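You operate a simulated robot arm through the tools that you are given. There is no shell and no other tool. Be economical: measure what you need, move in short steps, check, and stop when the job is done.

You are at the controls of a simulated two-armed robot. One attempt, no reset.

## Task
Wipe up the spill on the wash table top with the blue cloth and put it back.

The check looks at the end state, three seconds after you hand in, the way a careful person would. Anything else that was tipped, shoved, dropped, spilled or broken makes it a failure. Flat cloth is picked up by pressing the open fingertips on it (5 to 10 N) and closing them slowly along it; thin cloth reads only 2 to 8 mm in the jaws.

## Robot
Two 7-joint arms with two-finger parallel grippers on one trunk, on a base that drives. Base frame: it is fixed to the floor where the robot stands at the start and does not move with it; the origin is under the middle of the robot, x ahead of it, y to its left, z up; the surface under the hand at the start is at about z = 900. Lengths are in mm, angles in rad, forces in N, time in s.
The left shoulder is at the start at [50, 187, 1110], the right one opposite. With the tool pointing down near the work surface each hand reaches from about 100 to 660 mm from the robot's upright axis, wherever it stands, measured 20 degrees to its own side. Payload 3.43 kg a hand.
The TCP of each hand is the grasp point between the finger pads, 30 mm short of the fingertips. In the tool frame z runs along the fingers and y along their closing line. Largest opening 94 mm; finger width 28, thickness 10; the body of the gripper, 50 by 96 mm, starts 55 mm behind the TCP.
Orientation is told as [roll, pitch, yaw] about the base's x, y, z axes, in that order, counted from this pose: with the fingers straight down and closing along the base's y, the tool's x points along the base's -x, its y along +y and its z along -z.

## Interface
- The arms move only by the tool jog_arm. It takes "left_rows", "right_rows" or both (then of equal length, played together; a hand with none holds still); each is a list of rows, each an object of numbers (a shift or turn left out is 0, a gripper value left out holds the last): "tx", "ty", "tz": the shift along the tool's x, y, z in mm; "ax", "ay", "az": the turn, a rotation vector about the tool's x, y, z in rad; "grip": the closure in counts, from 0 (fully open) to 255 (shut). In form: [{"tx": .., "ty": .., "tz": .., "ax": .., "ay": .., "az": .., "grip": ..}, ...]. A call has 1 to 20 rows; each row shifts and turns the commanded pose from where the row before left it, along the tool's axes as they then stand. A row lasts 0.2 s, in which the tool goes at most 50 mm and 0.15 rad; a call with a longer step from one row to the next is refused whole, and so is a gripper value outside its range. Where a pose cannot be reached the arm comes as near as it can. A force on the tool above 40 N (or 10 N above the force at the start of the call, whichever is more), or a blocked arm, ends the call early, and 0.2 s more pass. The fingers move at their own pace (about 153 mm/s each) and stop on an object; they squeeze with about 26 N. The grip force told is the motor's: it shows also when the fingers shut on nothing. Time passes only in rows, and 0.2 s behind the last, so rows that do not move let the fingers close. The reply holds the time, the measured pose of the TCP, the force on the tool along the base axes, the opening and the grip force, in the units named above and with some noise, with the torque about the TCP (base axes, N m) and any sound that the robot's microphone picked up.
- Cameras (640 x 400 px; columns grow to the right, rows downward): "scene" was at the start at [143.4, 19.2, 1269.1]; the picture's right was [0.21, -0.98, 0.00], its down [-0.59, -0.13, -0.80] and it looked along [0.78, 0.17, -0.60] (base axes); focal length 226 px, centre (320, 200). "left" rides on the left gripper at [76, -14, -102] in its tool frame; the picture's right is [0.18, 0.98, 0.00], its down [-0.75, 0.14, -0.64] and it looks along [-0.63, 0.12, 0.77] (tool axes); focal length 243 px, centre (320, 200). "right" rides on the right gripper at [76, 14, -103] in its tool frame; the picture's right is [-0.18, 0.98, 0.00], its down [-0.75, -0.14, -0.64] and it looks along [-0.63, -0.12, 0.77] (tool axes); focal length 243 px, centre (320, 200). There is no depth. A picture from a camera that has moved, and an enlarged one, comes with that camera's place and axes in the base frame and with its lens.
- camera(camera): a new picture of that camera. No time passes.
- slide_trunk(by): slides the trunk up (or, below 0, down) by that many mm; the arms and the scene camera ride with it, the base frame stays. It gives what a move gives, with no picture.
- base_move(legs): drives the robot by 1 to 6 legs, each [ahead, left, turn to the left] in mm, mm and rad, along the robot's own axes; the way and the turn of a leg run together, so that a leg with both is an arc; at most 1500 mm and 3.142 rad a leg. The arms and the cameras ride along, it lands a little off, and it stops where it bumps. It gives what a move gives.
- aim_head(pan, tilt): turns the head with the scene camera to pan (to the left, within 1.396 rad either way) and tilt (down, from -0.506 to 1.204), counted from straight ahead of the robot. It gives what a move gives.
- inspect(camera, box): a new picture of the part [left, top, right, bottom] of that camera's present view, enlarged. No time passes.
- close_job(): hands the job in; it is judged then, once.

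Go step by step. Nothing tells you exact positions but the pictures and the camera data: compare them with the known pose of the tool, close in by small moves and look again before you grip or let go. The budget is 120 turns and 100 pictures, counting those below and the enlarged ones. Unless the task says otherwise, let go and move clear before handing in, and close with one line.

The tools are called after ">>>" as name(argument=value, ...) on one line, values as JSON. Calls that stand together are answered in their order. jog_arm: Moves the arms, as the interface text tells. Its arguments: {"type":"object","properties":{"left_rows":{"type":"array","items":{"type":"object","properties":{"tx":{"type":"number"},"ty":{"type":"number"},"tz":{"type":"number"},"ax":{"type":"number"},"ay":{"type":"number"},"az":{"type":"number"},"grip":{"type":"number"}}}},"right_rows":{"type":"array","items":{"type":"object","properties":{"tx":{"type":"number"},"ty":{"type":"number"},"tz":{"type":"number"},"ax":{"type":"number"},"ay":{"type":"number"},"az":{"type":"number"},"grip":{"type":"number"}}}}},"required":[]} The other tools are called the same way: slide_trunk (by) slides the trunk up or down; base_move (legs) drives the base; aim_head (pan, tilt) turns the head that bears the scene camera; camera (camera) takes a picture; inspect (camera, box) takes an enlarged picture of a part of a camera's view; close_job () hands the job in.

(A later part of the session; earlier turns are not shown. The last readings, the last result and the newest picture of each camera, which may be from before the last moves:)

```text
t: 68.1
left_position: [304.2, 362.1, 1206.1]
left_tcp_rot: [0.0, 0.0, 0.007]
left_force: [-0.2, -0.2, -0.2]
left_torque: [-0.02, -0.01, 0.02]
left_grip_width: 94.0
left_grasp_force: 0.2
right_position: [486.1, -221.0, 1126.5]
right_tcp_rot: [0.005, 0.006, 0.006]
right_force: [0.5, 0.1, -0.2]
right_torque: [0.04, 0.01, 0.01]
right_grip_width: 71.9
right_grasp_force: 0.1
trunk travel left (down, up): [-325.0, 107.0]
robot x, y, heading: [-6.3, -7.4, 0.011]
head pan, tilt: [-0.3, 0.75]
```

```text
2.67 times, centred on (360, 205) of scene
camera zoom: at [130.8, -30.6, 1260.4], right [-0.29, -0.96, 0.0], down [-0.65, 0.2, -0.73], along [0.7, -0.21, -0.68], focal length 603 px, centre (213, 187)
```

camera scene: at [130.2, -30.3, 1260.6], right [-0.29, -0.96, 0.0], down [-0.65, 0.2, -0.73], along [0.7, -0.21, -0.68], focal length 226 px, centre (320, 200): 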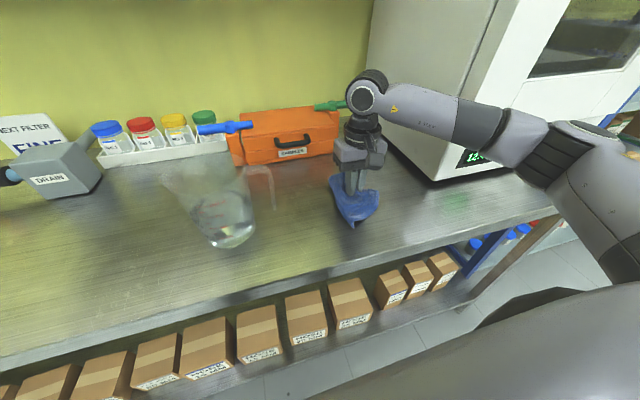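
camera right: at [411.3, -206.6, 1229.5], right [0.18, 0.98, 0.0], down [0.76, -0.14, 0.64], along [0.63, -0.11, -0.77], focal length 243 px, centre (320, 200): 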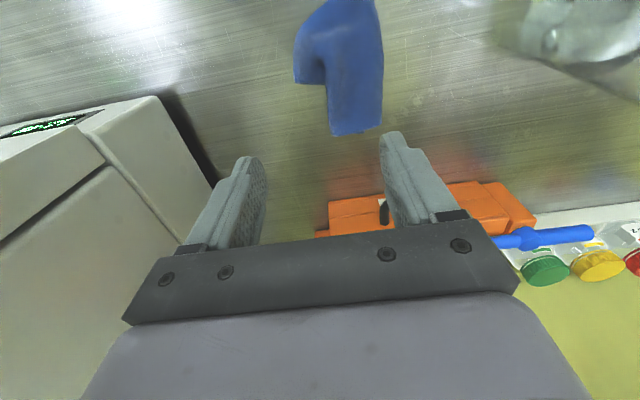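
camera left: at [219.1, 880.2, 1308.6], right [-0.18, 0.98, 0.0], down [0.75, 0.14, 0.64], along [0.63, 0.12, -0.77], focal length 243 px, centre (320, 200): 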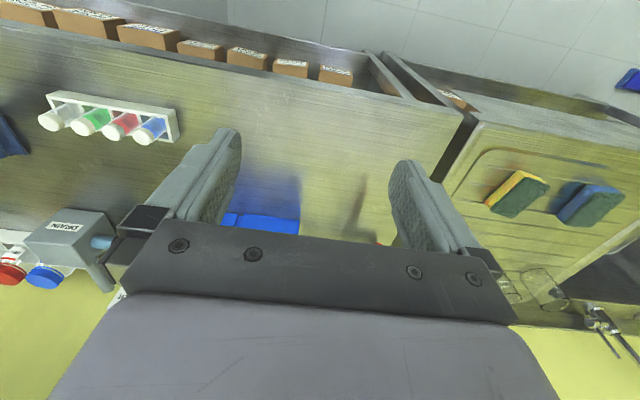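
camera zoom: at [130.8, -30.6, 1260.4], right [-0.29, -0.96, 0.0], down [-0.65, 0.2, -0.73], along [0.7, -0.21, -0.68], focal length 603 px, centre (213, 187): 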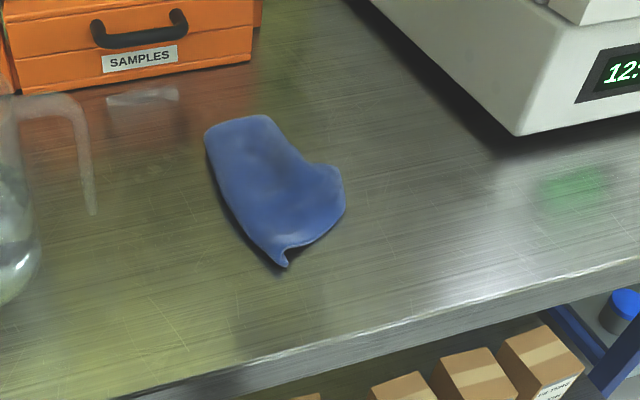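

The cloth is in place and released, but it's folded over on itself. I'll take a closer look to see whether I can spread it safely.

>>> jog_arm(right_rows=[{"tx": 40}, {"tx": 40}, {"tx": 40}, {}])

>>> camera(camera="right")

>>> inspect(camera="right", box=[200, 20, 440, 170])

>>> inspect(camera="scene", box=[300, 160, 396, 220])

```text
t: 69.1
left_position: [304.0, 361.4, 1205.2]
left_tcp_rot: [0.0, 0.0, 0.009]
left_force: [0.3, 0.3, 0.7]
left_torque: [0.0, 0.02, 0.02]
left_grip_width: 94.2
left_grasp_force: 0.0
right_position: [367.2, -222.8, 1129.4]
right_tcp_rot: [0.005, 0.005, 0.004]
right_force: [-0.1, -0.6, -0.1]
right_torque: [-0.05, 0.01, 0.0]
right_grip_width: 71.8
right_grasp_force: 0.1
trunk travel left (down, up): [-325.0, 107.0]
robot x, y, heading: [-6.0, -5.9, 0.013]
head pan, tilt: [-0.3, 0.75]
```

```text
65 pictures are left
camera right: at [290.4, -206.7, 1231.9], right [0.18, 0.98, 0.0], down [0.76, -0.14, 0.64], along [0.63, -0.11, -0.77], focal length 243 px, centre (320, 200)
```

right: 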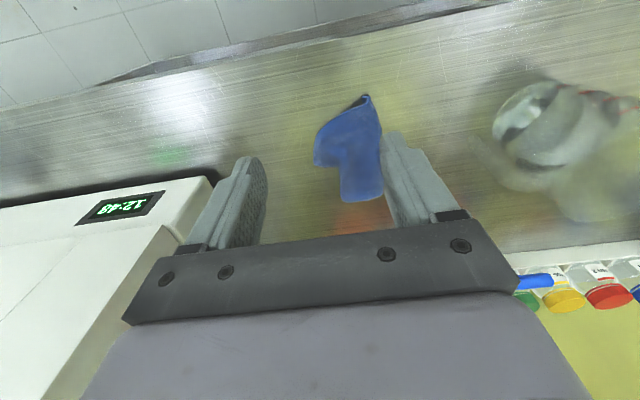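

```text
2.67 times, centred on (320, 95) of right
camera zoom: at [290.4, -206.7, 1231.9], right [0.18, 0.98, 0.0], down [0.76, -0.14, 0.64], along [0.63, -0.11, -0.77], focal length 647 px, centre (320, 480)
```

zoom: 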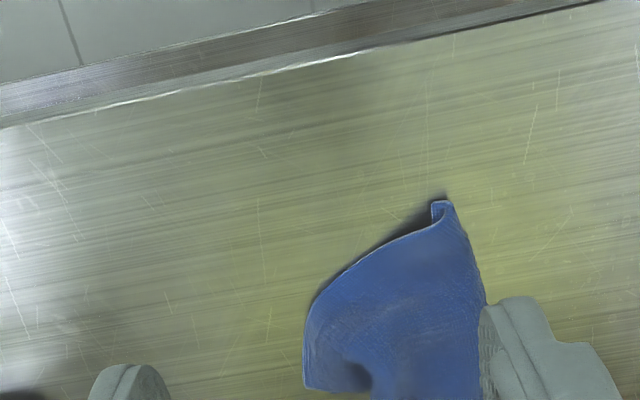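

```text
6.67 times, centred on (348, 190) of scene
camera zoom: at [130.8, -30.4, 1260.4], right [-0.29, -0.96, 0.0], down [-0.65, 0.2, -0.73], along [0.7, -0.21, -0.68], focal length 1507 px, centre (133, 267)
```

zoom: 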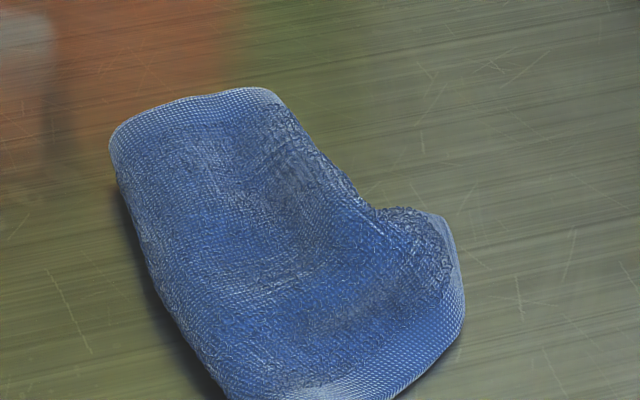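

The cloth lies folded in half along its left edge, which runs from about (402, -169) to (573, -154). I'll turn the gripper 90°, pinch the top layer by its free right edge near (475, -226), and lay it out flat.

>>> jog_arm(right_rows=[{"az": 0.143, "grip": 140}, {"az": 0.143}, {"az": 0.143}, {"az": 0.143}, {"az": 0.143}, {"az": 0.143}, {"az": 0.143}, {"az": 0.143}, {"az": 0.143}, {"az": 0.143}, {"az": 0.141}, {}])

```text
t: 71.7
left_position: [303.9, 362.1, 1206.9]
left_tcp_rot: [0.0, -0.001, 0.01]
left_force: [0.2, -0.6, 0.7]
left_torque: [0.0, 0.0, 0.01]
left_grip_width: 94.1
left_grasp_force: 0.1
right_position: [367.0, -220.7, 1126.9]
right_tcp_rot: [-0.004, 0.006, -1.567]
right_force: [0.0, 0.2, 0.3]
right_torque: [-0.02, -0.02, -0.02]
right_grip_width: 42.5
right_grasp_force: 0.2
trunk travel left (down, up): [-325.0, 107.0]
robot x, y, heading: [-7.7, -6.9, 0.005]
head pan, tilt: [-0.3, 0.75]
```

>>> jog_arm(right_rows=[{"ty": 40}, {"ty": 40}, {"ty": 28, "tx": -5}, {"tz": 40}, {"tz": 40}, {"tz": 40}, {}])

>>> camera(camera="right")

>>> inspect(camera="scene", box=[264, 120, 456, 240])

```text
t: 73.3
left_position: [302.6, 361.5, 1205.9]
left_tcp_rot: [-0.001, -0.001, 0.008]
left_force: [0.4, -0.9, 0.0]
left_torque: [0.01, 0.0, 0.01]
left_grip_width: 94.0
left_grasp_force: 0.2
right_position: [475.4, -224.2, 1006.3]
right_tcp_rot: [-0.003, 0.006, -1.567]
right_force: [-0.3, 0.0, 0.0]
right_torque: [0.01, 0.0, -0.02]
right_grip_width: 42.5
right_grasp_force: 0.0
trunk travel left (down, up): [-325.0, 107.0]
robot x, y, heading: [-8.9, -7.1, 0.01]
head pan, tilt: [-0.3, 0.75]
```

```text
62 pictures are left
camera right: at [488.4, -146.2, 1109.4], right [0.98, -0.18, -0.01], down [-0.13, -0.76, 0.64], along [-0.12, -0.63, -0.77], focal length 243 px, centre (320, 200)
```

right: 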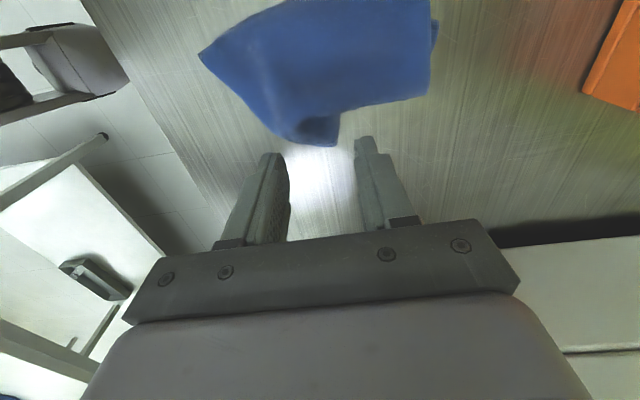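

```text
3.33 times, centred on (360, 180) of scene
camera zoom: at [130.6, -30.4, 1260.5], right [-0.29, -0.96, 0.0], down [-0.65, 0.2, -0.73], along [0.7, -0.21, -0.68], focal length 754 px, centre (187, 267)
```

zoom: 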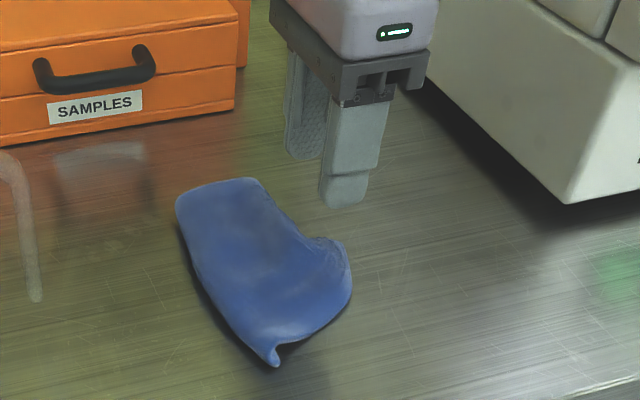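

The free corner bump of the top layer is at x 446–487, reaching y about -250. I'll pinch it at (466, -230) with a 30 mm gap.

>>> jog_arm(right_rows=[{"ty": -9, "tx": -6, "grip": 174}, {"tz": 30}, {"tz": 25}, {"tz": 8}, {"tz": 4}, {"tz": 2}, {}])

```text
t: 74.9
left_position: [303.8, 361.7, 1205.9]
left_tcp_rot: [0.001, -0.002, 0.009]
left_force: [-0.3, -0.1, 0.2]
left_torque: [0.02, 0.05, -0.03]
left_grip_width: 94.1
left_grasp_force: 0.0
right_position: [464.2, -230.5, 937.9]
right_tcp_rot: [-0.003, 0.005, -1.567]
right_force: [-1.0, -0.6, 2.8]
right_torque: [0.0, 0.04, 0.0]
right_grip_width: 29.8
right_grasp_force: 0.1
trunk travel left (down, up): [-325.0, 107.0]
robot x, y, heading: [-7.0, -12.3, 0.008]
head pan, tilt: [-0.3, 0.75]
```

>>> jog_arm(right_rows=[{"tz": 2.5}, {"grip": 182}, {"grip": 190}, {"grip": 198}, {"grip": 206}, {"grip": 214}, {"grip": 222}, {"grip": 230}, {"grip": 240}, {"grip": 255}, {}, {}])

>>> jog_arm(right_rows=[{"tz": -15}, {"tz": -30}, {"tz": -40}, {"tz": -40}, {"tz": -40}, {"tz": -40}, {}])

>>> camera(camera="right")

>>> camera(camera="scene")

```text
t: 77.5
left_position: [302.8, 361.5, 1205.9]
left_tcp_rot: [-0.002, -0.001, 0.009]
left_force: [-0.6, 0.9, 0.3]
left_torque: [0.01, 0.01, 0.0]
left_grip_width: 94.0
left_grasp_force: 0.2
right_position: [464.1, -231.0, 935.9]
right_tcp_rot: [-0.003, 0.006, -1.566]
right_force: [0.7, -0.1, 11.5]
right_torque: [0.1, -0.03, 0.01]
right_grip_width: 7.5
right_grasp_force: 26.4
trunk travel left (down, up): [-325.0, 107.0]
robot x, y, heading: [-10.4, -7.2, 0.007]
head pan, tilt: [-0.3, 0.75]
```

```text
t: 79.1
left_position: [304.7, 361.6, 1205.4]
left_tcp_rot: [-0.002, 0.0, 0.009]
left_force: [0.6, -0.3, 0.1]
left_torque: [0.0, 0.01, 0.0]
left_grip_width: 93.9
left_grasp_force: 0.1
right_position: [466.3, -231.1, 1141.9]
right_tcp_rot: [-0.006, 0.005, -1.565]
right_force: [-0.5, -0.4, 0.0]
right_torque: [-0.01, 0.01, 0.01]
right_grip_width: 6.8
right_grasp_force: 26.1
trunk travel left (down, up): [-325.0, 107.0]
robot x, y, heading: [-3.8, -8.9, 0.01]
head pan, tilt: [-0.3, 0.75]
```

```text
60 pictures are left
camera right: at [479.1, -153.6, 1245.4], right [0.98, -0.18, -0.01], down [-0.13, -0.76, 0.64], along [-0.12, -0.63, -0.77], focal length 243 px, centre (320, 200)
```

right: 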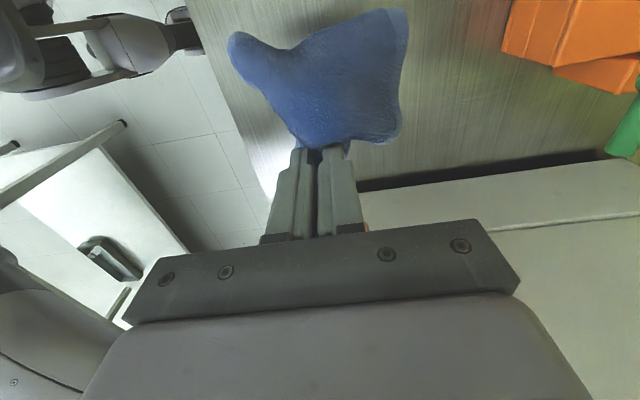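

```text
59 pictures are left
camera scene: at [130.8, -30.6, 1260.4], right [-0.29, -0.96, 0.0], down [-0.65, 0.2, -0.73], along [0.7, -0.21, -0.68], focal length 226 px, centre (320, 200)
```

scene: 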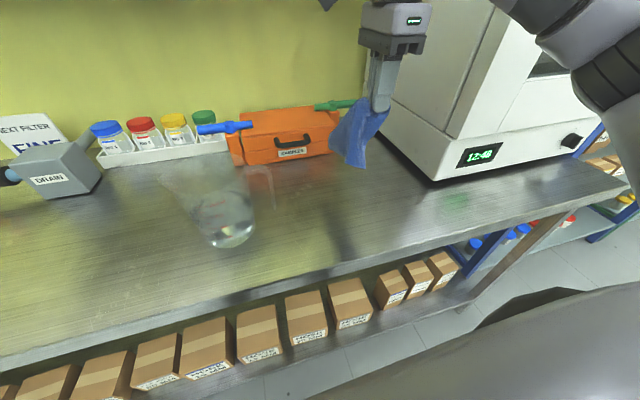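

>>> inspect(camera="scene", box=[300, 60, 444, 200])

>>> inspect(camera="right", box=[200, 0, 440, 160])

```text
2.86 times, centred on (372, 130) of scene
camera zoom: at [130.8, -30.6, 1260.4], right [-0.29, -0.96, 0.0], down [-0.65, 0.2, -0.73], along [0.7, -0.21, -0.68], focal length 646 px, centre (171, 400)
```

zoom: 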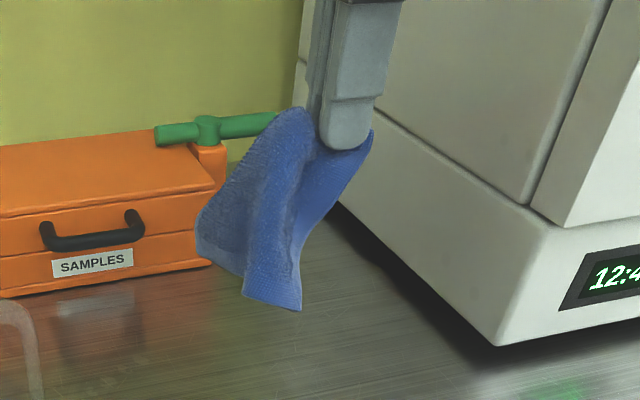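

```text
2.50 times, centred on (320, 80) of right
camera zoom: at [479.1, -153.6, 1245.4], right [0.98, -0.18, -0.01], down [-0.13, -0.76, 0.64], along [-0.12, -0.63, -0.77], focal length 606 px, centre (320, 500)
```

zoom: 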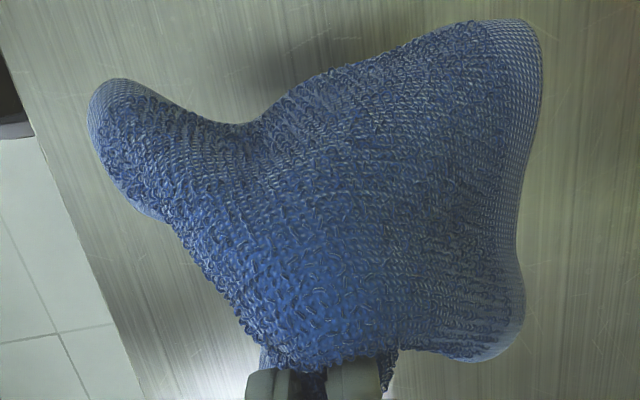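

The hang is only about 105 mm, so I've pinched the centre ridge again. The free hems are on the left side. I'll lay it down again, sliding right so it lies on its side with the hems to the left.

>>> jog_arm(right_rows=[{"tx": 30}, {"tx": 30}, {"tz": 40}, {"tz": 40}, {"tz": 20}, {"tz": 10, "tx": -8}, {"tz": 10, "tx": -8}, {"tz": 10, "tx": -8}, {"tz": 10, "tx": -8}, {"tz": 10, "tx": -8}, {"tz": 10, "tx": -8}, {"tz": 10, "tx": -8}, {"tz": 10, "tx": -8}, {"tz": 10, "tx": -8}, {"tz": 8, "tx": -6}, {}])

>>> jog_arm(right_rows=[{"grip": 235}, {"grip": 215}, {"grip": 195}, {"grip": 175}, {"grip": 155}, {}, {"tz": -20}, {"tz": -40}, {"tz": -40}, {"tz": -40}, {}])

>>> camera(camera="right")

>>> inspect(camera="scene", box=[264, 120, 456, 240])

```text
t: 82.5
left_position: [303.3, 362.0, 1205.6]
left_tcp_rot: [0.0, -0.001, 0.008]
left_force: [-0.2, 0.2, 0.1]
left_torque: [0.02, 0.0, 0.02]
left_grip_width: 94.1
left_grasp_force: 0.1
right_position: [465.1, -249.2, 943.2]
right_tcp_rot: [-0.006, 0.006, -1.566]
right_force: [0.0, 0.0, 0.8]
right_torque: [0.05, -0.02, 0.0]
right_grip_width: 6.7
right_grasp_force: 25.7
trunk travel left (down, up): [-325.0, 107.0]
robot x, y, heading: [-9.7, -8.7, 0.006]
head pan, tilt: [-0.3, 0.75]
```

```text
t: 84.9
left_position: [303.1, 362.1, 1204.9]
left_tcp_rot: [-0.001, 0.0, 0.008]
left_force: [0.3, 0.0, -0.6]
left_torque: [0.0, -0.03, 0.0]
left_grip_width: 93.9
left_grasp_force: 0.2
right_position: [464.3, -249.4, 1081.6]
right_tcp_rot: [-0.004, 0.005, -1.565]
right_force: [0.4, 0.5, 0.0]
right_torque: [0.0, -0.02, 0.03]
right_grip_width: 36.6
right_grasp_force: 0.0
trunk travel left (down, up): [-325.0, 107.0]
robot x, y, heading: [-6.2, -8.0, 0.006]
head pan, tilt: [-0.3, 0.75]
```

```text
56 pictures are left
camera right: at [478.7, -172.5, 1184.6], right [0.98, -0.18, -0.01], down [-0.13, -0.76, 0.64], along [-0.12, -0.63, -0.77], focal length 243 px, centre (320, 200)
```

right: 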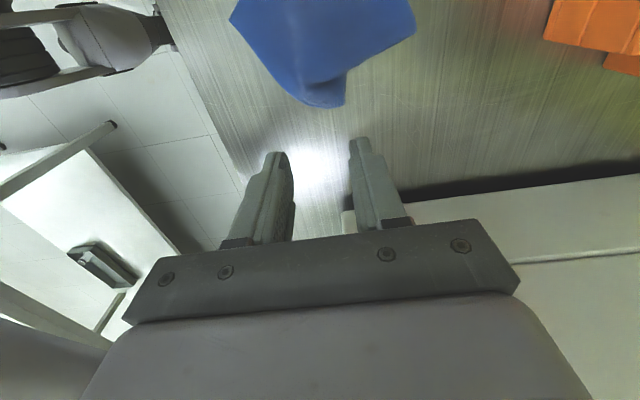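

```text
3.33 times, centred on (360, 180) of scene
camera zoom: at [130.8, -30.6, 1260.4], right [-0.29, -0.96, 0.0], down [-0.65, 0.2, -0.73], along [0.7, -0.21, -0.68], focal length 754 px, centre (187, 267)
```

zoom: 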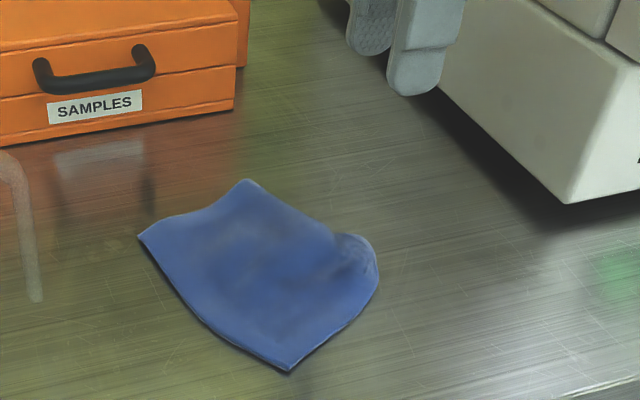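

It's now neatly folded in half, with the ridge on the right and the hems on the left (mid-hem about (457, -137)). I'll turn the wrist partway to keep clear of the jug handle and go over the hem.

>>> jog_arm(right_rows=[{"az": -0.128, "grip": 174}, {"az": -0.128}, {"az": -0.128}, {"az": -0.128}, {"az": -0.128}, {"az": -0.126}, {"tx": 22, "ty": 20}, {"tx": 22, "ty": 20}, {"tx": 21, "ty": 21}, {"tz": 35}, {"tz": 35}, {}])

>>> camera(camera="right")

>>> inspect(camera="scene", box=[200, 120, 440, 270])

```text
t: 87.5
left_position: [303.4, 360.5, 1205.7]
left_tcp_rot: [0.0, -0.001, 0.008]
left_force: [0.1, 0.1, -0.1]
left_torque: [0.01, -0.02, -0.01]
left_grip_width: 93.6
left_grasp_force: 0.1
right_position: [463.1, -160.7, 1014.1]
right_tcp_rot: [-0.001, 0.007, -0.801]
right_force: [0.2, 0.0, 0.4]
right_torque: [-0.02, -0.02, 0.02]
right_grip_width: 29.7
right_grasp_force: 0.1
trunk travel left (down, up): [-325.0, 107.0]
robot x, y, heading: [-7.3, -12.8, 0.008]
head pan, tilt: [-0.3, 0.75]
```

```text
54 pictures are left
camera right: at [419.4, -95.3, 1116.7], right [0.83, 0.55, 0.0], down [0.43, -0.64, 0.64], along [0.35, -0.53, -0.77], focal length 243 px, centre (320, 200)
```

right: 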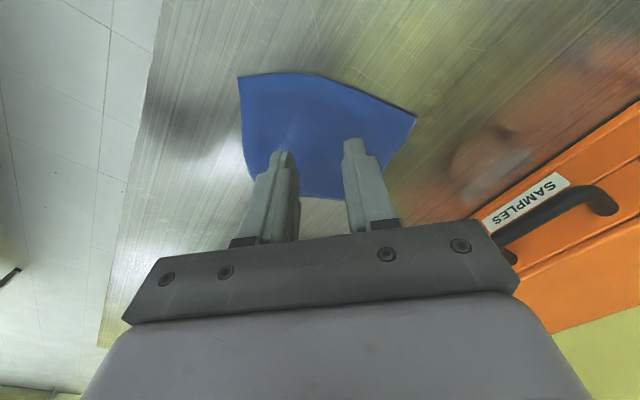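

```text
2.67 times, centred on (320, 195) of scene
camera zoom: at [130.6, -30.4, 1260.5], right [-0.29, -0.96, 0.0], down [-0.65, 0.2, -0.73], along [0.7, -0.21, -0.68], focal length 603 px, centre (320, 213)
```

zoom: 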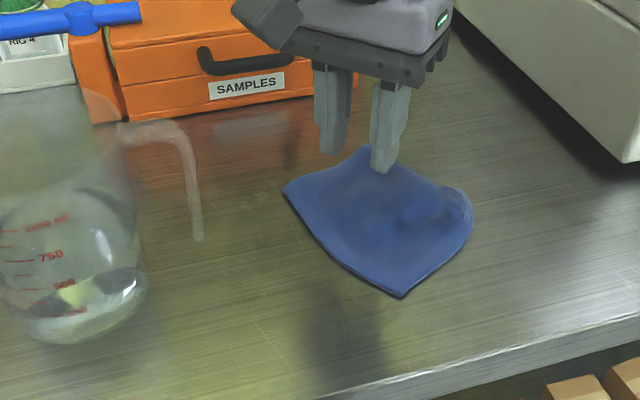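

The landing point is about 30 mm inside the hem, which is fine and keeps the wrist camera off the jug handle. I'll go down, pinch gently and lift a little.

>>> jog_arm(right_rows=[{"tz": 30}, {"tz": 30}, {"tz": 10}, {"tz": 4}, {"tz": 2}, {}])

```text
t: 88.9
left_position: [302.8, 361.7, 1206.2]
left_tcp_rot: [0.0, -0.002, 0.011]
left_force: [0.2, -0.2, -0.5]
left_torque: [0.01, -0.03, -0.02]
left_grip_width: 94.2
left_grasp_force: 0.0
right_position: [464.4, -159.3, 936.6]
right_tcp_rot: [0.0, 0.007, -0.8]
right_force: [0.1, -0.1, 0.7]
right_torque: [0.01, -0.02, 0.0]
right_grip_width: 30.1
right_grasp_force: 0.2
trunk travel left (down, up): [-325.0, 107.0]
robot x, y, heading: [-5.7, -7.5, 0.01]
head pan, tilt: [-0.3, 0.75]
```

>>> jog_arm(right_rows=[{"tz": 1.5}, {"tz": 1}, {}])

```text
t: 89.7
left_position: [304.0, 361.7, 1206.1]
left_tcp_rot: [-0.001, -0.001, 0.008]
left_force: [0.1, -0.3, 0.4]
left_torque: [0.0, -0.02, 0.01]
left_grip_width: 93.9
left_grasp_force: 0.1
right_position: [462.9, -159.3, 935.4]
right_tcp_rot: [0.0, 0.006, -0.802]
right_force: [-0.1, -1.4, 4.9]
right_torque: [0.01, -0.09, -0.02]
right_grip_width: 29.4
right_grasp_force: 0.1
trunk travel left (down, up): [-325.0, 107.0]
robot x, y, heading: [-4.9, -6.2, 0.009]
head pan, tilt: [-0.3, 0.75]
```

>>> jog_arm(right_rows=[{"grip": 182}, {"grip": 190}, {"grip": 198}, {"grip": 206}, {"grip": 214}, {"grip": 222}, {"grip": 230}, {"grip": 240}, {"grip": 255}, {}, {"tz": -15}, {"tz": -20}, {"tz": -20}, {}])

>>> inspect(camera="scene", box=[264, 120, 456, 240])

>>> camera(camera="right")

```text
t: 92.7
left_position: [304.2, 361.5, 1205.9]
left_tcp_rot: [0.002, 0.0, 0.009]
left_force: [0.6, 0.2, -0.3]
left_torque: [0.01, -0.03, 0.0]
left_grip_width: 94.1
left_grasp_force: 0.1
right_position: [464.8, -159.6, 989.5]
right_tcp_rot: [0.0, 0.007, -0.802]
right_force: [0.1, -0.7, -0.1]
right_torque: [0.05, 0.0, 0.01]
right_grip_width: 4.2
right_grasp_force: 26.0
trunk travel left (down, up): [-325.0, 107.0]
robot x, y, heading: [-6.0, -7.0, 0.01]
head pan, tilt: [-0.3, 0.75]
```

```text
3.33 times, centred on (360, 180) of scene
camera zoom: at [130.7, -30.5, 1260.4], right [-0.29, -0.96, 0.0], down [-0.65, 0.2, -0.73], along [0.7, -0.21, -0.68], focal length 754 px, centre (187, 267)
```

zoom: 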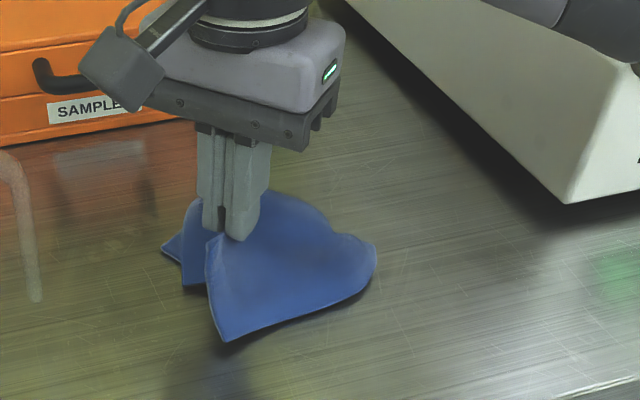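

```text
51 pictures are left
camera right: at [420.3, -94.3, 1092.6], right [0.83, 0.55, 0.0], down [0.43, -0.64, 0.64], along [0.35, -0.53, -0.77], focal length 243 px, centre (320, 200)
```

right: 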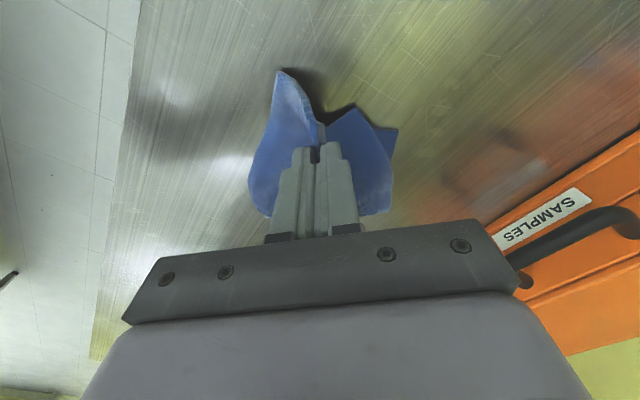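

Only the top layer came up (4.2 mm in the jaws), and the bottom layer stays down. Now I'll turn the layer over the ridge to the right like a book page.

>>> jog_arm(right_rows=[{"tx": -18.5, "ty": -7.7, "tz": -7}, {"tx": -18.5, "ty": -7.7, "tz": -7}, {"tx": -18.5, "ty": -7.7, "tz": -6}, {"tx": -18.5, "ty": -7.7, "tz": -4}, {"tx": -18.5, "ty": -7.7}, {"tx": -18.5, "ty": -7.7, "tz": 6}, {}])

>>> inspect(camera="scene", box=[280, 120, 472, 240])

>>> camera(camera="right")

```text
t: 94.3
left_position: [302.5, 361.7, 1204.2]
left_tcp_rot: [0.0, 0.002, 0.008]
left_force: [0.1, -0.2, 1.8]
left_torque: [0.04, 0.02, -0.03]
left_grip_width: 94.1
left_grasp_force: 0.1
right_position: [506.4, -270.8, 1006.6]
right_tcp_rot: [0.001, 0.008, -0.799]
right_force: [0.1, 0.2, 1.0]
right_torque: [0.03, 0.01, -0.03]
right_grip_width: 4.2
right_grasp_force: 25.4
trunk travel left (down, up): [-325.0, 107.0]
robot x, y, heading: [-5.1, -6.7, 0.008]
head pan, tilt: [-0.3, 0.75]
```

```text
3.33 times, centred on (376, 180) of scene
camera zoom: at [130.6, -30.4, 1260.5], right [-0.29, -0.96, 0.0], down [-0.65, 0.2, -0.73], along [0.7, -0.21, -0.68], focal length 754 px, centre (133, 267)
```

zoom: 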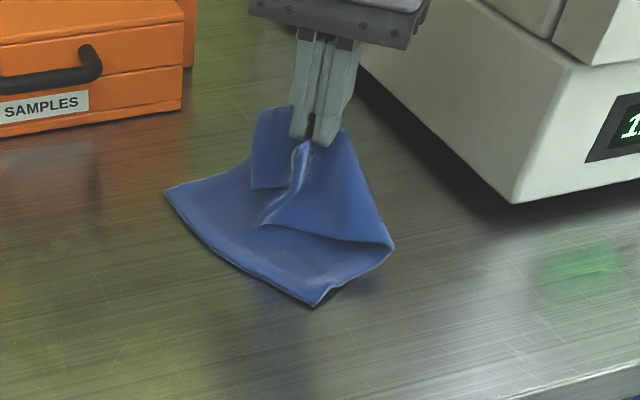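

```text
49 pictures are left
camera right: at [464.5, -205.3, 1109.5], right [0.83, 0.55, 0.0], down [0.43, -0.64, 0.64], along [0.35, -0.53, -0.77], focal length 243 px, centre (320, 200)
```

right: 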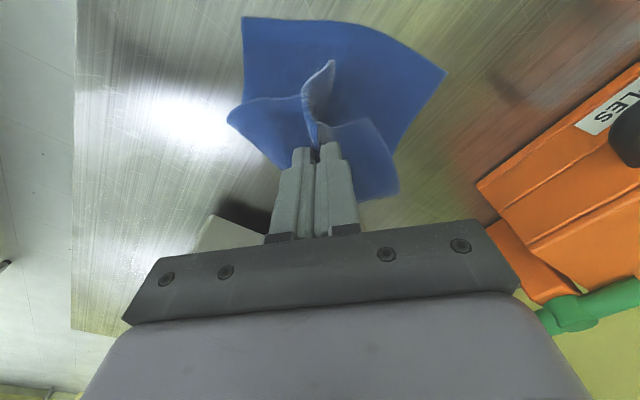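

The page is turning well, and the bottom layer is lying flat. I'll pull over further to the right, then lower with a slight move back so the hem flap falls outward.

>>> jog_arm(right_rows=[{"tx": -14.3, "ty": -13.9, "tz": 6}, {"tx": -14.3, "ty": -13.9, "tz": 8}, {"tx": -14.3, "ty": -13.9, "tz": 10}, {}])

>>> inspect(camera="scene", box=[280, 120, 472, 240])

>>> camera(camera="right")

```text
t: 95.3
left_position: [304.0, 361.6, 1206.1]
left_tcp_rot: [0.0, 0.0, 0.008]
left_force: [-0.1, -0.6, 0.1]
left_torque: [0.02, -0.02, -0.01]
left_grip_width: 94.1
left_grasp_force: 0.1
right_position: [507.9, -331.5, 981.8]
right_tcp_rot: [0.001, 0.007, -0.797]
right_force: [0.4, 0.3, -0.7]
right_torque: [0.06, -0.01, 0.0]
right_grip_width: 4.2
right_grasp_force: 25.9
trunk travel left (down, up): [-325.0, 107.0]
robot x, y, heading: [-7.2, -6.7, 0.007]
head pan, tilt: [-0.3, 0.75]
```

```text
3.33 times, centred on (376, 180) of scene
camera zoom: at [130.6, -30.3, 1260.5], right [-0.29, -0.96, 0.0], down [-0.65, 0.2, -0.73], along [0.7, -0.21, -0.68], focal length 754 px, centre (133, 267)
```

zoom: 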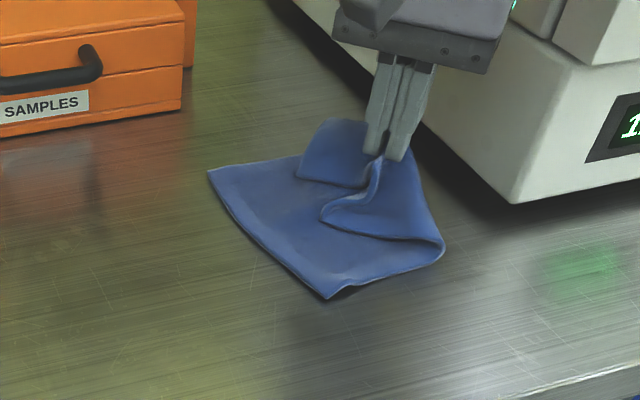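

```text
47 pictures are left
camera right: at [464.2, -265.2, 1085.4], right [0.83, 0.55, 0.0], down [0.43, -0.64, 0.64], along [0.35, -0.53, -0.77], focal length 243 px, centre (320, 200)
```

right: 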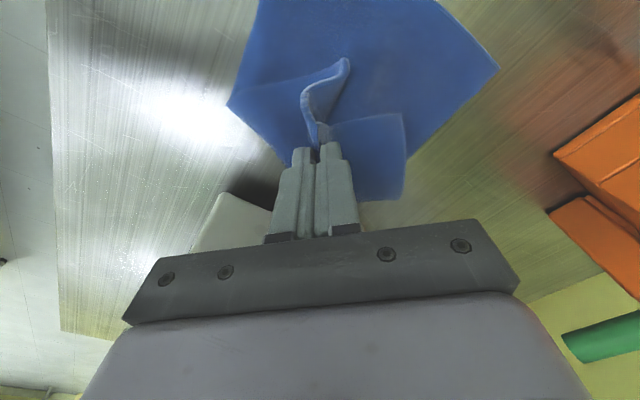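

The cloth drags along rather than staying put, because friction is low. Instead I'll lift it fully by this hem and lay it down hanging, moving sideways as fast as it descends.

>>> jog_arm(right_rows=[{"tz": -30}, {"tz": -40}, {"tz": -40}, {"tz": -40}, {"tz": -30}, {"tx": 28.6, "ty": 27.9}, {"tx": 28.6, "ty": 27.9}, {"tx": 28.6, "ty": 27.9}, {"tx": 28.6, "ty": 27.9}, {"tx": 28.6, "ty": 27.9}, {"tx": 13.9, "ty": -14.3}, {}, {}])

>>> inspect(camera="scene", box=[200, 0, 440, 200])

>>> camera(camera="right")

```text
t: 98.1
left_position: [304.2, 361.5, 1205.6]
left_tcp_rot: [-0.001, 0.0, 0.009]
left_force: [0.6, 0.5, 0.5]
left_torque: [0.01, 0.0, -0.01]
left_grip_width: 93.9
left_grasp_force: 0.1
right_position: [487.6, -132.9, 1161.4]
right_tcp_rot: [0.0, 0.007, -0.799]
right_force: [-0.5, 0.3, 0.1]
right_torque: [0.06, -0.01, 0.02]
right_grip_width: 4.4
right_grasp_force: 26.5
trunk travel left (down, up): [-325.0, 107.0]
robot x, y, heading: [-9.7, -6.6, 0.009]
head pan, tilt: [-0.3, 0.75]
```

```text
2.00 times, centred on (320, 100) of scene
camera zoom: at [130.6, -30.6, 1260.5], right [-0.29, -0.96, 0.0], down [-0.65, 0.2, -0.73], along [0.7, -0.21, -0.68], focal length 452 px, centre (320, 400)
```

zoom: 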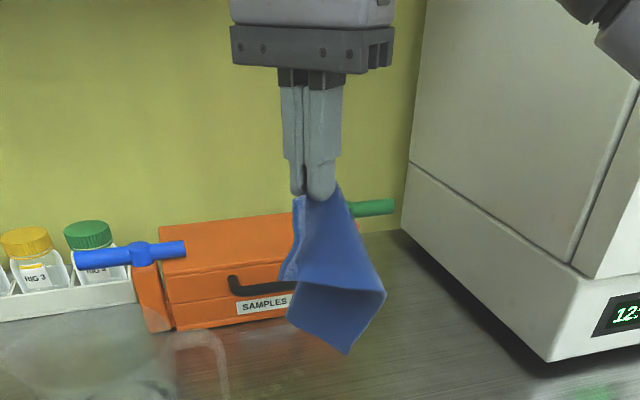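

```text
45 pictures are left
camera right: at [445.0, -67.8, 1265.3], right [0.83, 0.55, 0.0], down [0.43, -0.64, 0.64], along [0.35, -0.53, -0.77], focal length 243 px, centre (320, 200)
```

right: 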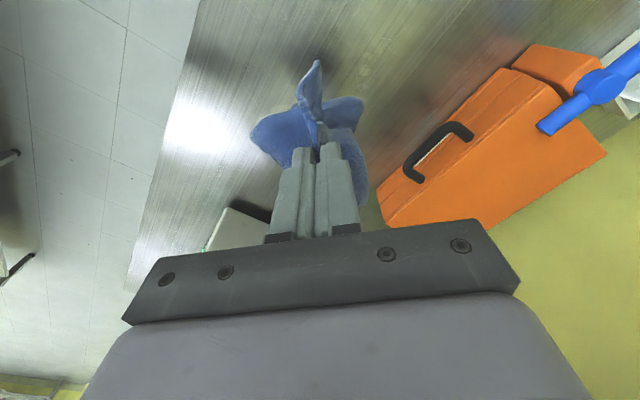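

The cloth now hangs nearly full length, about 150 mm and unfolded. I'll lower until it touches, then lay it toward -y.

>>> jog_arm(right_rows=[{"tz": 40, "tx": 7, "ty": 7}, {"tz": 40}, {"tz": 9, "tx": -7.2, "ty": -7.0}, {"tz": 8, "tx": -7.2, "ty": -7.0}, {"tz": 8, "tx": -7.2, "ty": -7.0}, {"tz": 8, "tx": -7.2, "ty": -7.0}, {"tz": 8, "tx": -7.2, "ty": -7.0}, {"tz": 8, "tx": -7.2, "ty": -7.0}, {"tz": 8, "tx": -7.2, "ty": -7.0}, {"tz": 8, "tx": -7.2, "ty": -7.0}, {"tz": 7, "tx": -7.2, "ty": -7.0}, {"tz": 7, "tx": -7.2, "ty": -7.0}, {"tz": 7, "tx": -7.2, "ty": -7.0}, {"tz": 7, "tx": -7.2, "ty": -7.0}, {"tz": 7, "tx": -7.2, "ty": -7.0}, {}])

>>> inspect(camera="scene", box=[264, 100, 472, 240])

>>> camera(camera="right")

```text
t: 101.5
left_position: [303.2, 362.7, 1205.0]
left_tcp_rot: [0.0, 0.001, 0.009]
left_force: [0.8, 0.7, 0.8]
left_torque: [-0.01, 0.0, 0.03]
left_grip_width: 94.4
left_grasp_force: 0.0
right_position: [488.2, -251.4, 981.5]
right_tcp_rot: [0.0, 0.007, -0.799]
right_force: [-0.8, -0.3, -1.5]
right_torque: [-0.01, 0.01, -0.02]
right_grip_width: 4.2
right_grasp_force: 26.7
trunk travel left (down, up): [-325.0, 107.0]
robot x, y, heading: [-7.8, -9.4, 0.007]
head pan, tilt: [-0.3, 0.75]
```

```text
2.86 times, centred on (368, 170) of scene
camera zoom: at [130.6, -30.4, 1260.5], right [-0.29, -0.96, 0.0], down [-0.65, 0.2, -0.73], along [0.7, -0.21, -0.68], focal length 646 px, centre (183, 286)
```

zoom: 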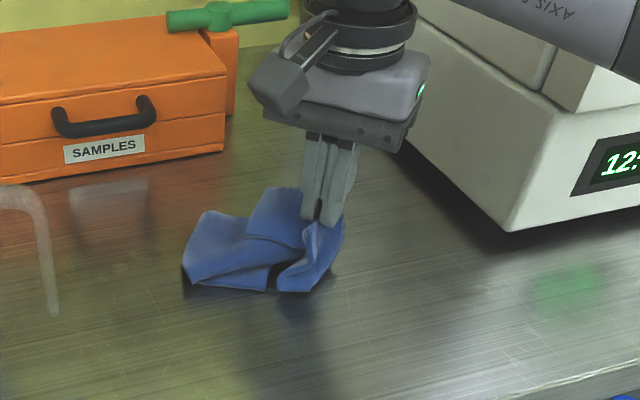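

```text
43 pictures are left
camera right: at [445.8, -186.4, 1084.9], right [0.83, 0.55, 0.0], down [0.43, -0.64, 0.64], along [0.35, -0.53, -0.77], focal length 243 px, centre (320, 200)
```

right: 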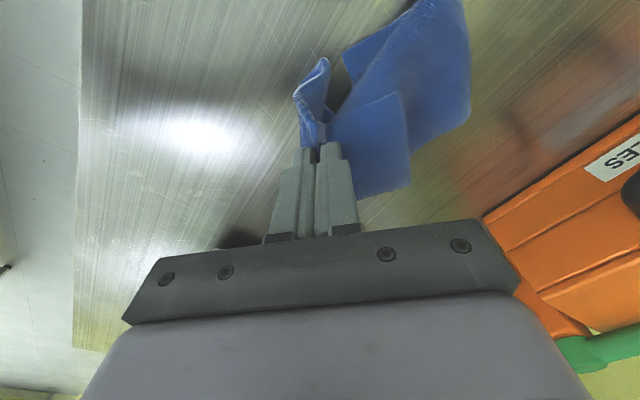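

It landed crumpled. Dragging it low by its hem should straighten it, so I'll try a short low drag to the right.

>>> jog_arm(right_rows=[{"tz": 10, "tx": -7.2, "ty": -7.0}, {"tz": 10, "tx": -7.2, "ty": -7.0}, {"tz": 8, "tx": -7.2, "ty": -7.0}, {"tx": -14.3, "ty": -13.9}, {"tx": -14.3, "ty": -13.9}, {"tx": -14.3, "ty": -13.9}, {}])

>>> inspect(camera="scene", box=[264, 100, 472, 240])

>>> camera(camera="right")

```text
t: 103.1
left_position: [304.1, 361.7, 1205.3]
left_tcp_rot: [-0.001, 0.002, 0.01]
left_force: [-0.1, -0.2, 0.1]
left_torque: [-0.02, 0.0, -0.01]
left_grip_width: 94.0
left_grasp_force: 0.0
right_position: [489.0, -341.1, 954.5]
right_tcp_rot: [0.001, 0.008, -0.8]
right_force: [0.1, 0.2, 0.5]
right_torque: [0.05, 0.0, 0.01]
right_grip_width: 4.2
right_grasp_force: 26.1
trunk travel left (down, up): [-325.0, 107.0]
robot x, y, heading: [-6.9, -7.1, 0.005]
head pan, tilt: [-0.3, 0.75]
```

```text
2.86 times, centred on (368, 170) of scene
camera zoom: at [130.6, -30.3, 1260.5], right [-0.29, -0.96, 0.0], down [-0.65, 0.2, -0.73], along [0.7, -0.21, -0.68], focal length 646 px, centre (183, 286)
```

zoom: 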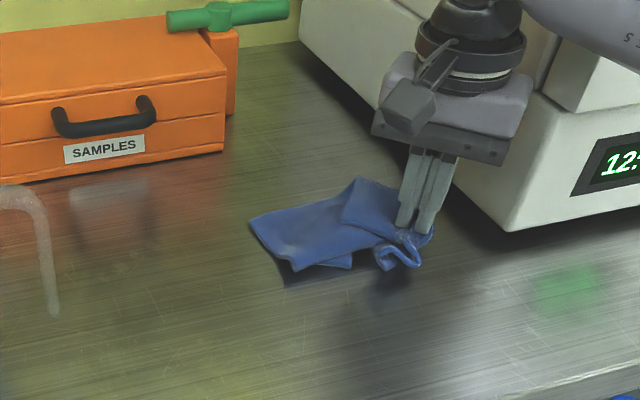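

```text
41 pictures are left
camera right: at [446.0, -276.4, 1057.6], right [0.83, 0.55, 0.0], down [0.43, -0.64, 0.64], along [0.35, -0.53, -0.77], focal length 243 px, centre (320, 200)
```

right: 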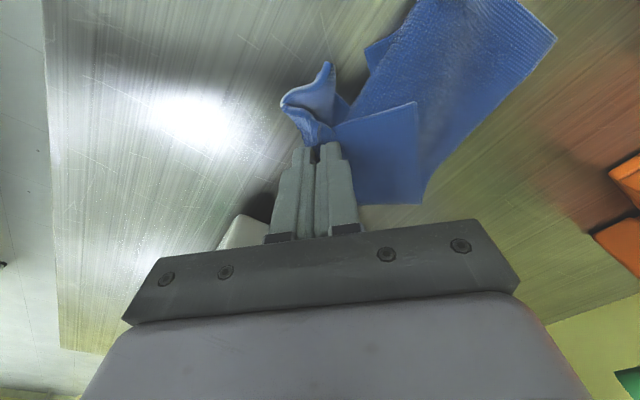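

It's straight lengthwise now. I'll release here, rise and look at what state it lies in.

>>> jog_arm(right_rows=[{"tz": 8}, {"tz": 4}, {"grip": 230}, {"grip": 205}, {"grip": 180}, {"grip": 155}, {}, {"tz": -15}, {"tz": -40}, {"tz": -40}, {"tz": -40}, {}])

>>> jog_arm(right_rows=[{"tx": 30}, {"tx": 30}, {"tx": 30}, {}])

>>> inspect(camera="scene", box=[304, 130, 464, 230])

>>> camera(camera="right")

```text
t: 105.7
left_position: [304.6, 360.6, 1204.9]
left_tcp_rot: [0.0, 0.001, 0.009]
left_force: [0.2, 0.2, 0.1]
left_torque: [0.03, -0.02, -0.03]
left_grip_width: 93.8
left_grasp_force: 0.1
right_position: [488.8, -340.3, 1075.5]
right_tcp_rot: [0.0, 0.008, -0.799]
right_force: [0.4, -0.3, -0.6]
right_torque: [0.01, 0.03, 0.04]
right_grip_width: 37.0
right_grasp_force: 0.1
trunk travel left (down, up): [-325.0, 107.0]
robot x, y, heading: [-10.5, -11.8, 0.005]
head pan, tilt: [-0.3, 0.75]
```

```text
t: 106.7
left_position: [303.8, 361.3, 1205.9]
left_tcp_rot: [0.0, 0.0, 0.008]
left_force: [0.7, 0.4, 0.5]
left_torque: [0.0, -0.01, 0.02]
left_grip_width: 93.8
left_grasp_force: 0.1
right_position: [427.7, -278.4, 1078.3]
right_tcp_rot: [0.0, 0.009, -0.802]
right_force: [-0.2, -0.4, 0.1]
right_torque: [0.0, 0.01, 0.0]
right_grip_width: 36.8
right_grasp_force: 0.1
trunk travel left (down, up): [-325.0, 107.0]
robot x, y, heading: [-9.1, -6.4, 0.01]
head pan, tilt: [-0.3, 0.75]
```

```text
4.00 times, centred on (384, 180) of scene
camera zoom: at [130.7, -30.6, 1260.5], right [-0.29, -0.96, 0.0], down [-0.65, 0.2, -0.73], along [0.7, -0.21, -0.68], focal length 904 px, centre (64, 280)
```

zoom: 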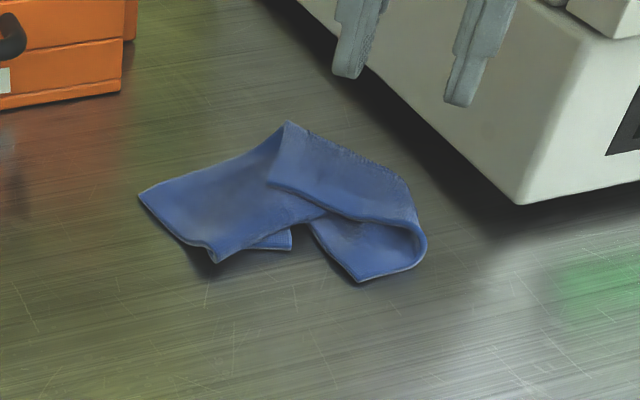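

```text
39 pictures are left
camera right: at [383.6, -212.5, 1180.6], right [0.83, 0.55, 0.0], down [0.43, -0.64, 0.64], along [0.35, -0.53, -0.77], focal length 243 px, centre (320, 200)
```

right: 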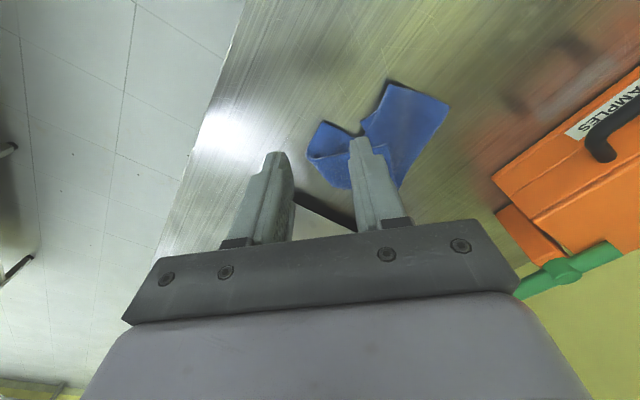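

The corners are now visible. Corner D, near (450, -308), lies flat as a single layer. I'll pick that corner, let the cloth hang open from it, and lay it diagonally back over its place.

>>> jog_arm(right_rows=[{"tx": -32, "ty": -2, "grip": 182}, {"tx": -32, "ty": -2}, {"tz": 40}, {"tz": 40}, {}])

>>> inspect(camera="scene", box=[304, 130, 464, 230])

>>> camera(camera="right")

```text
t: 107.9
left_position: [303.4, 362.1, 1204.8]
left_tcp_rot: [-0.001, 0.001, 0.01]
left_force: [-0.5, 0.4, -0.3]
left_torque: [0.0, 0.02, -0.01]
left_grip_width: 94.3
left_grasp_force: 0.1
right_position: [467.5, -326.7, 997.0]
right_tcp_rot: [0.0, 0.007, -0.799]
right_force: [0.8, 0.5, 0.5]
right_torque: [0.03, -0.04, -0.01]
right_grip_width: 27.0
right_grasp_force: 0.1
trunk travel left (down, up): [-325.0, 107.0]
robot x, y, heading: [-7.5, -7.1, 0.008]
head pan, tilt: [-0.3, 0.75]
```

```text
4.00 times, centred on (384, 180) of scene
camera zoom: at [130.6, -30.4, 1260.5], right [-0.29, -0.96, 0.0], down [-0.65, 0.2, -0.73], along [0.7, -0.21, -0.68], focal length 904 px, centre (64, 280)
```

zoom: 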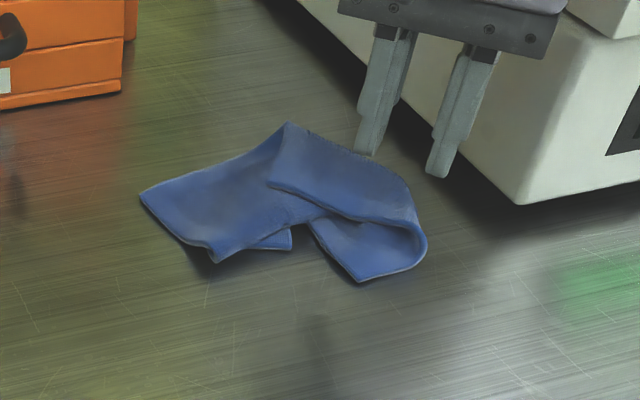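

```text
37 pictures are left
camera right: at [425.8, -261.6, 1101.1], right [0.83, 0.55, 0.0], down [0.43, -0.64, 0.64], along [0.35, -0.53, -0.77], focal length 243 px, centre (320, 200)
```

right: 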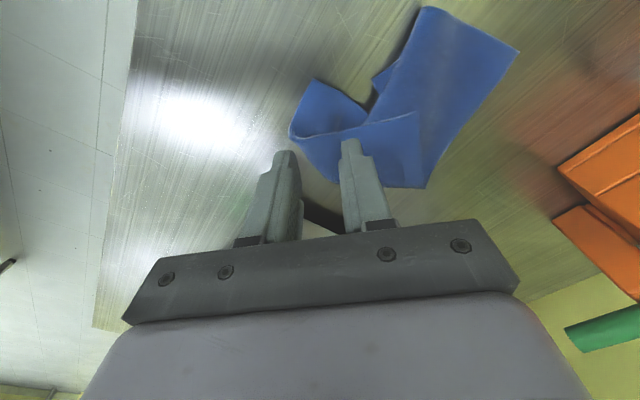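

>>> jog_arm(right_rows=[{"tx": 8.5, "ty": 4.5, "grip": 190}, {"tz": 30}, {"tz": 20}, {"tz": 8}, {"tz": 3}, {"tz": 2}, {}])

```text
t: 109.5
left_position: [303.8, 361.5, 1205.1]
left_tcp_rot: [0.0, -0.002, 0.008]
left_force: [-0.3, 0.0, 0.4]
left_torque: [0.03, -0.01, 0.01]
left_grip_width: 93.9
left_grasp_force: 0.1
right_position: [464.3, -317.0, 935.2]
right_tcp_rot: [0.0, 0.008, -0.801]
right_force: [0.1, -0.1, 1.8]
right_torque: [-0.04, 0.01, 0.0]
right_grip_width: 23.7
right_grasp_force: 0.0
trunk travel left (down, up): [-325.0, 107.0]
robot x, y, heading: [-10.9, -10.4, 0.008]
head pan, tilt: [-0.3, 0.75]
```

>>> jog_arm(right_rows=[{"tz": 2.5}, {"grip": 198}, {"grip": 206}, {"grip": 214}, {"grip": 222}, {"grip": 230}, {"grip": 240}, {"grip": 255}, {}, {}])

>>> jog_arm(right_rows=[{"tz": -15}, {"tz": -35}, {"tz": -45}, {"tz": -45}, {"tz": -45}, {"tz": -45}, {"tz": -20}, {}, {}])

>>> camera(camera="scene")

```text
t: 111.7
left_position: [301.7, 362.4, 1205.5]
left_tcp_rot: [0.001, -0.003, 0.009]
left_force: [0.5, -0.3, -0.3]
left_torque: [-0.01, -0.02, -0.01]
left_grip_width: 94.0
left_grasp_force: 0.0
right_position: [461.9, -316.4, 932.1]
right_tcp_rot: [0.001, 0.007, -0.799]
right_force: [0.5, 0.3, 14.5]
right_torque: [-0.05, -0.09, 0.01]
right_grip_width: 4.0
right_grasp_force: 25.9
trunk travel left (down, up): [-325.0, 107.0]
robot x, y, heading: [-8.2, -12.9, 0.01]
head pan, tilt: [-0.3, 0.75]
```

```text
t: 113.7
left_position: [304.6, 361.2, 1206.2]
left_tcp_rot: [0.0, -0.001, 0.009]
left_force: [0.0, -0.8, 0.0]
left_torque: [0.0, -0.02, 0.02]
left_grip_width: 94.2
left_grasp_force: 0.0
right_position: [465.2, -318.2, 1182.0]
right_tcp_rot: [-0.001, 0.008, -0.799]
right_force: [-0.2, -0.1, 0.0]
right_torque: [0.05, 0.02, 0.02]
right_grip_width: 4.0
right_grasp_force: 26.1
trunk travel left (down, up): [-325.0, 107.0]
robot x, y, heading: [-8.5, -9.5, 0.008]
head pan, tilt: [-0.3, 0.75]
```

```text
36 pictures are left
camera scene: at [130.6, -30.4, 1260.5], right [-0.29, -0.96, 0.0], down [-0.65, 0.2, -0.73], along [0.7, -0.21, -0.68], focal length 226 px, centre (320, 200)
```

scene: 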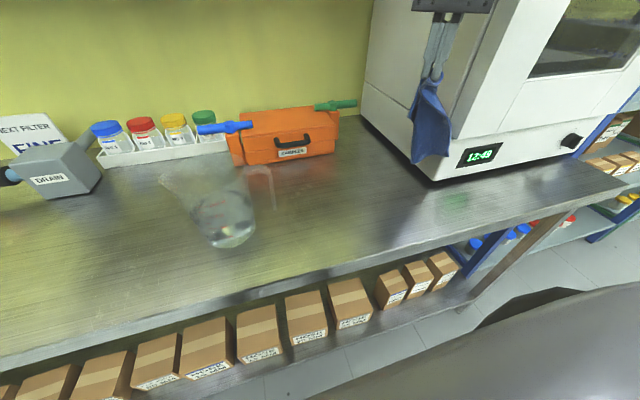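

>>> inspect(camera="scene", box=[380, 50, 492, 170])

>>> camera(camera="right")

```text
3.33 times, centred on (436, 110) of scene
camera zoom: at [130.6, -30.4, 1260.5], right [-0.29, -0.96, 0.0], down [-0.65, 0.2, -0.73], along [0.7, -0.21, -0.68], focal length 754 px, centre (-67, 500)
```

zoom: 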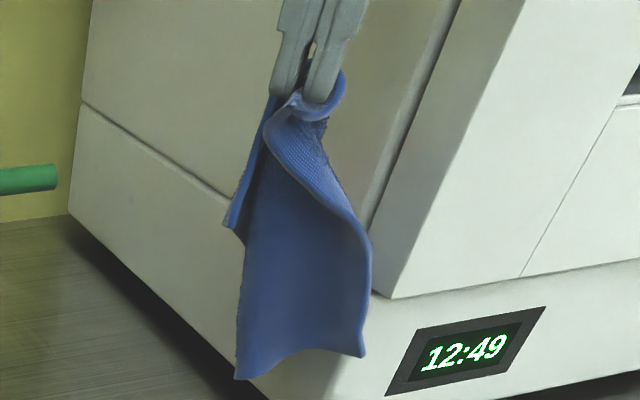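

```text
34 pictures are left
camera right: at [422.3, -252.5, 1284.9], right [0.83, 0.55, 0.0], down [0.43, -0.64, 0.64], along [0.35, -0.53, -0.77], focal length 243 px, centre (320, 200)
```

right: 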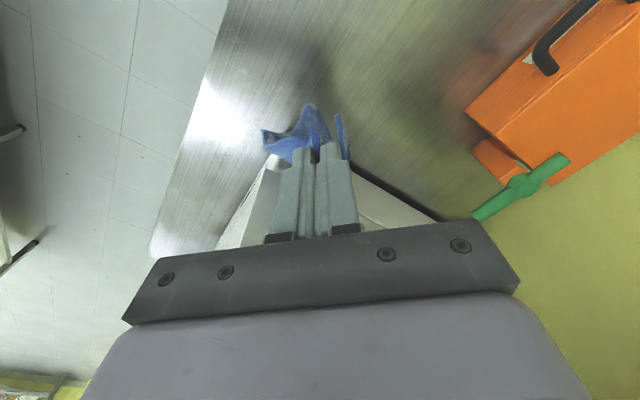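

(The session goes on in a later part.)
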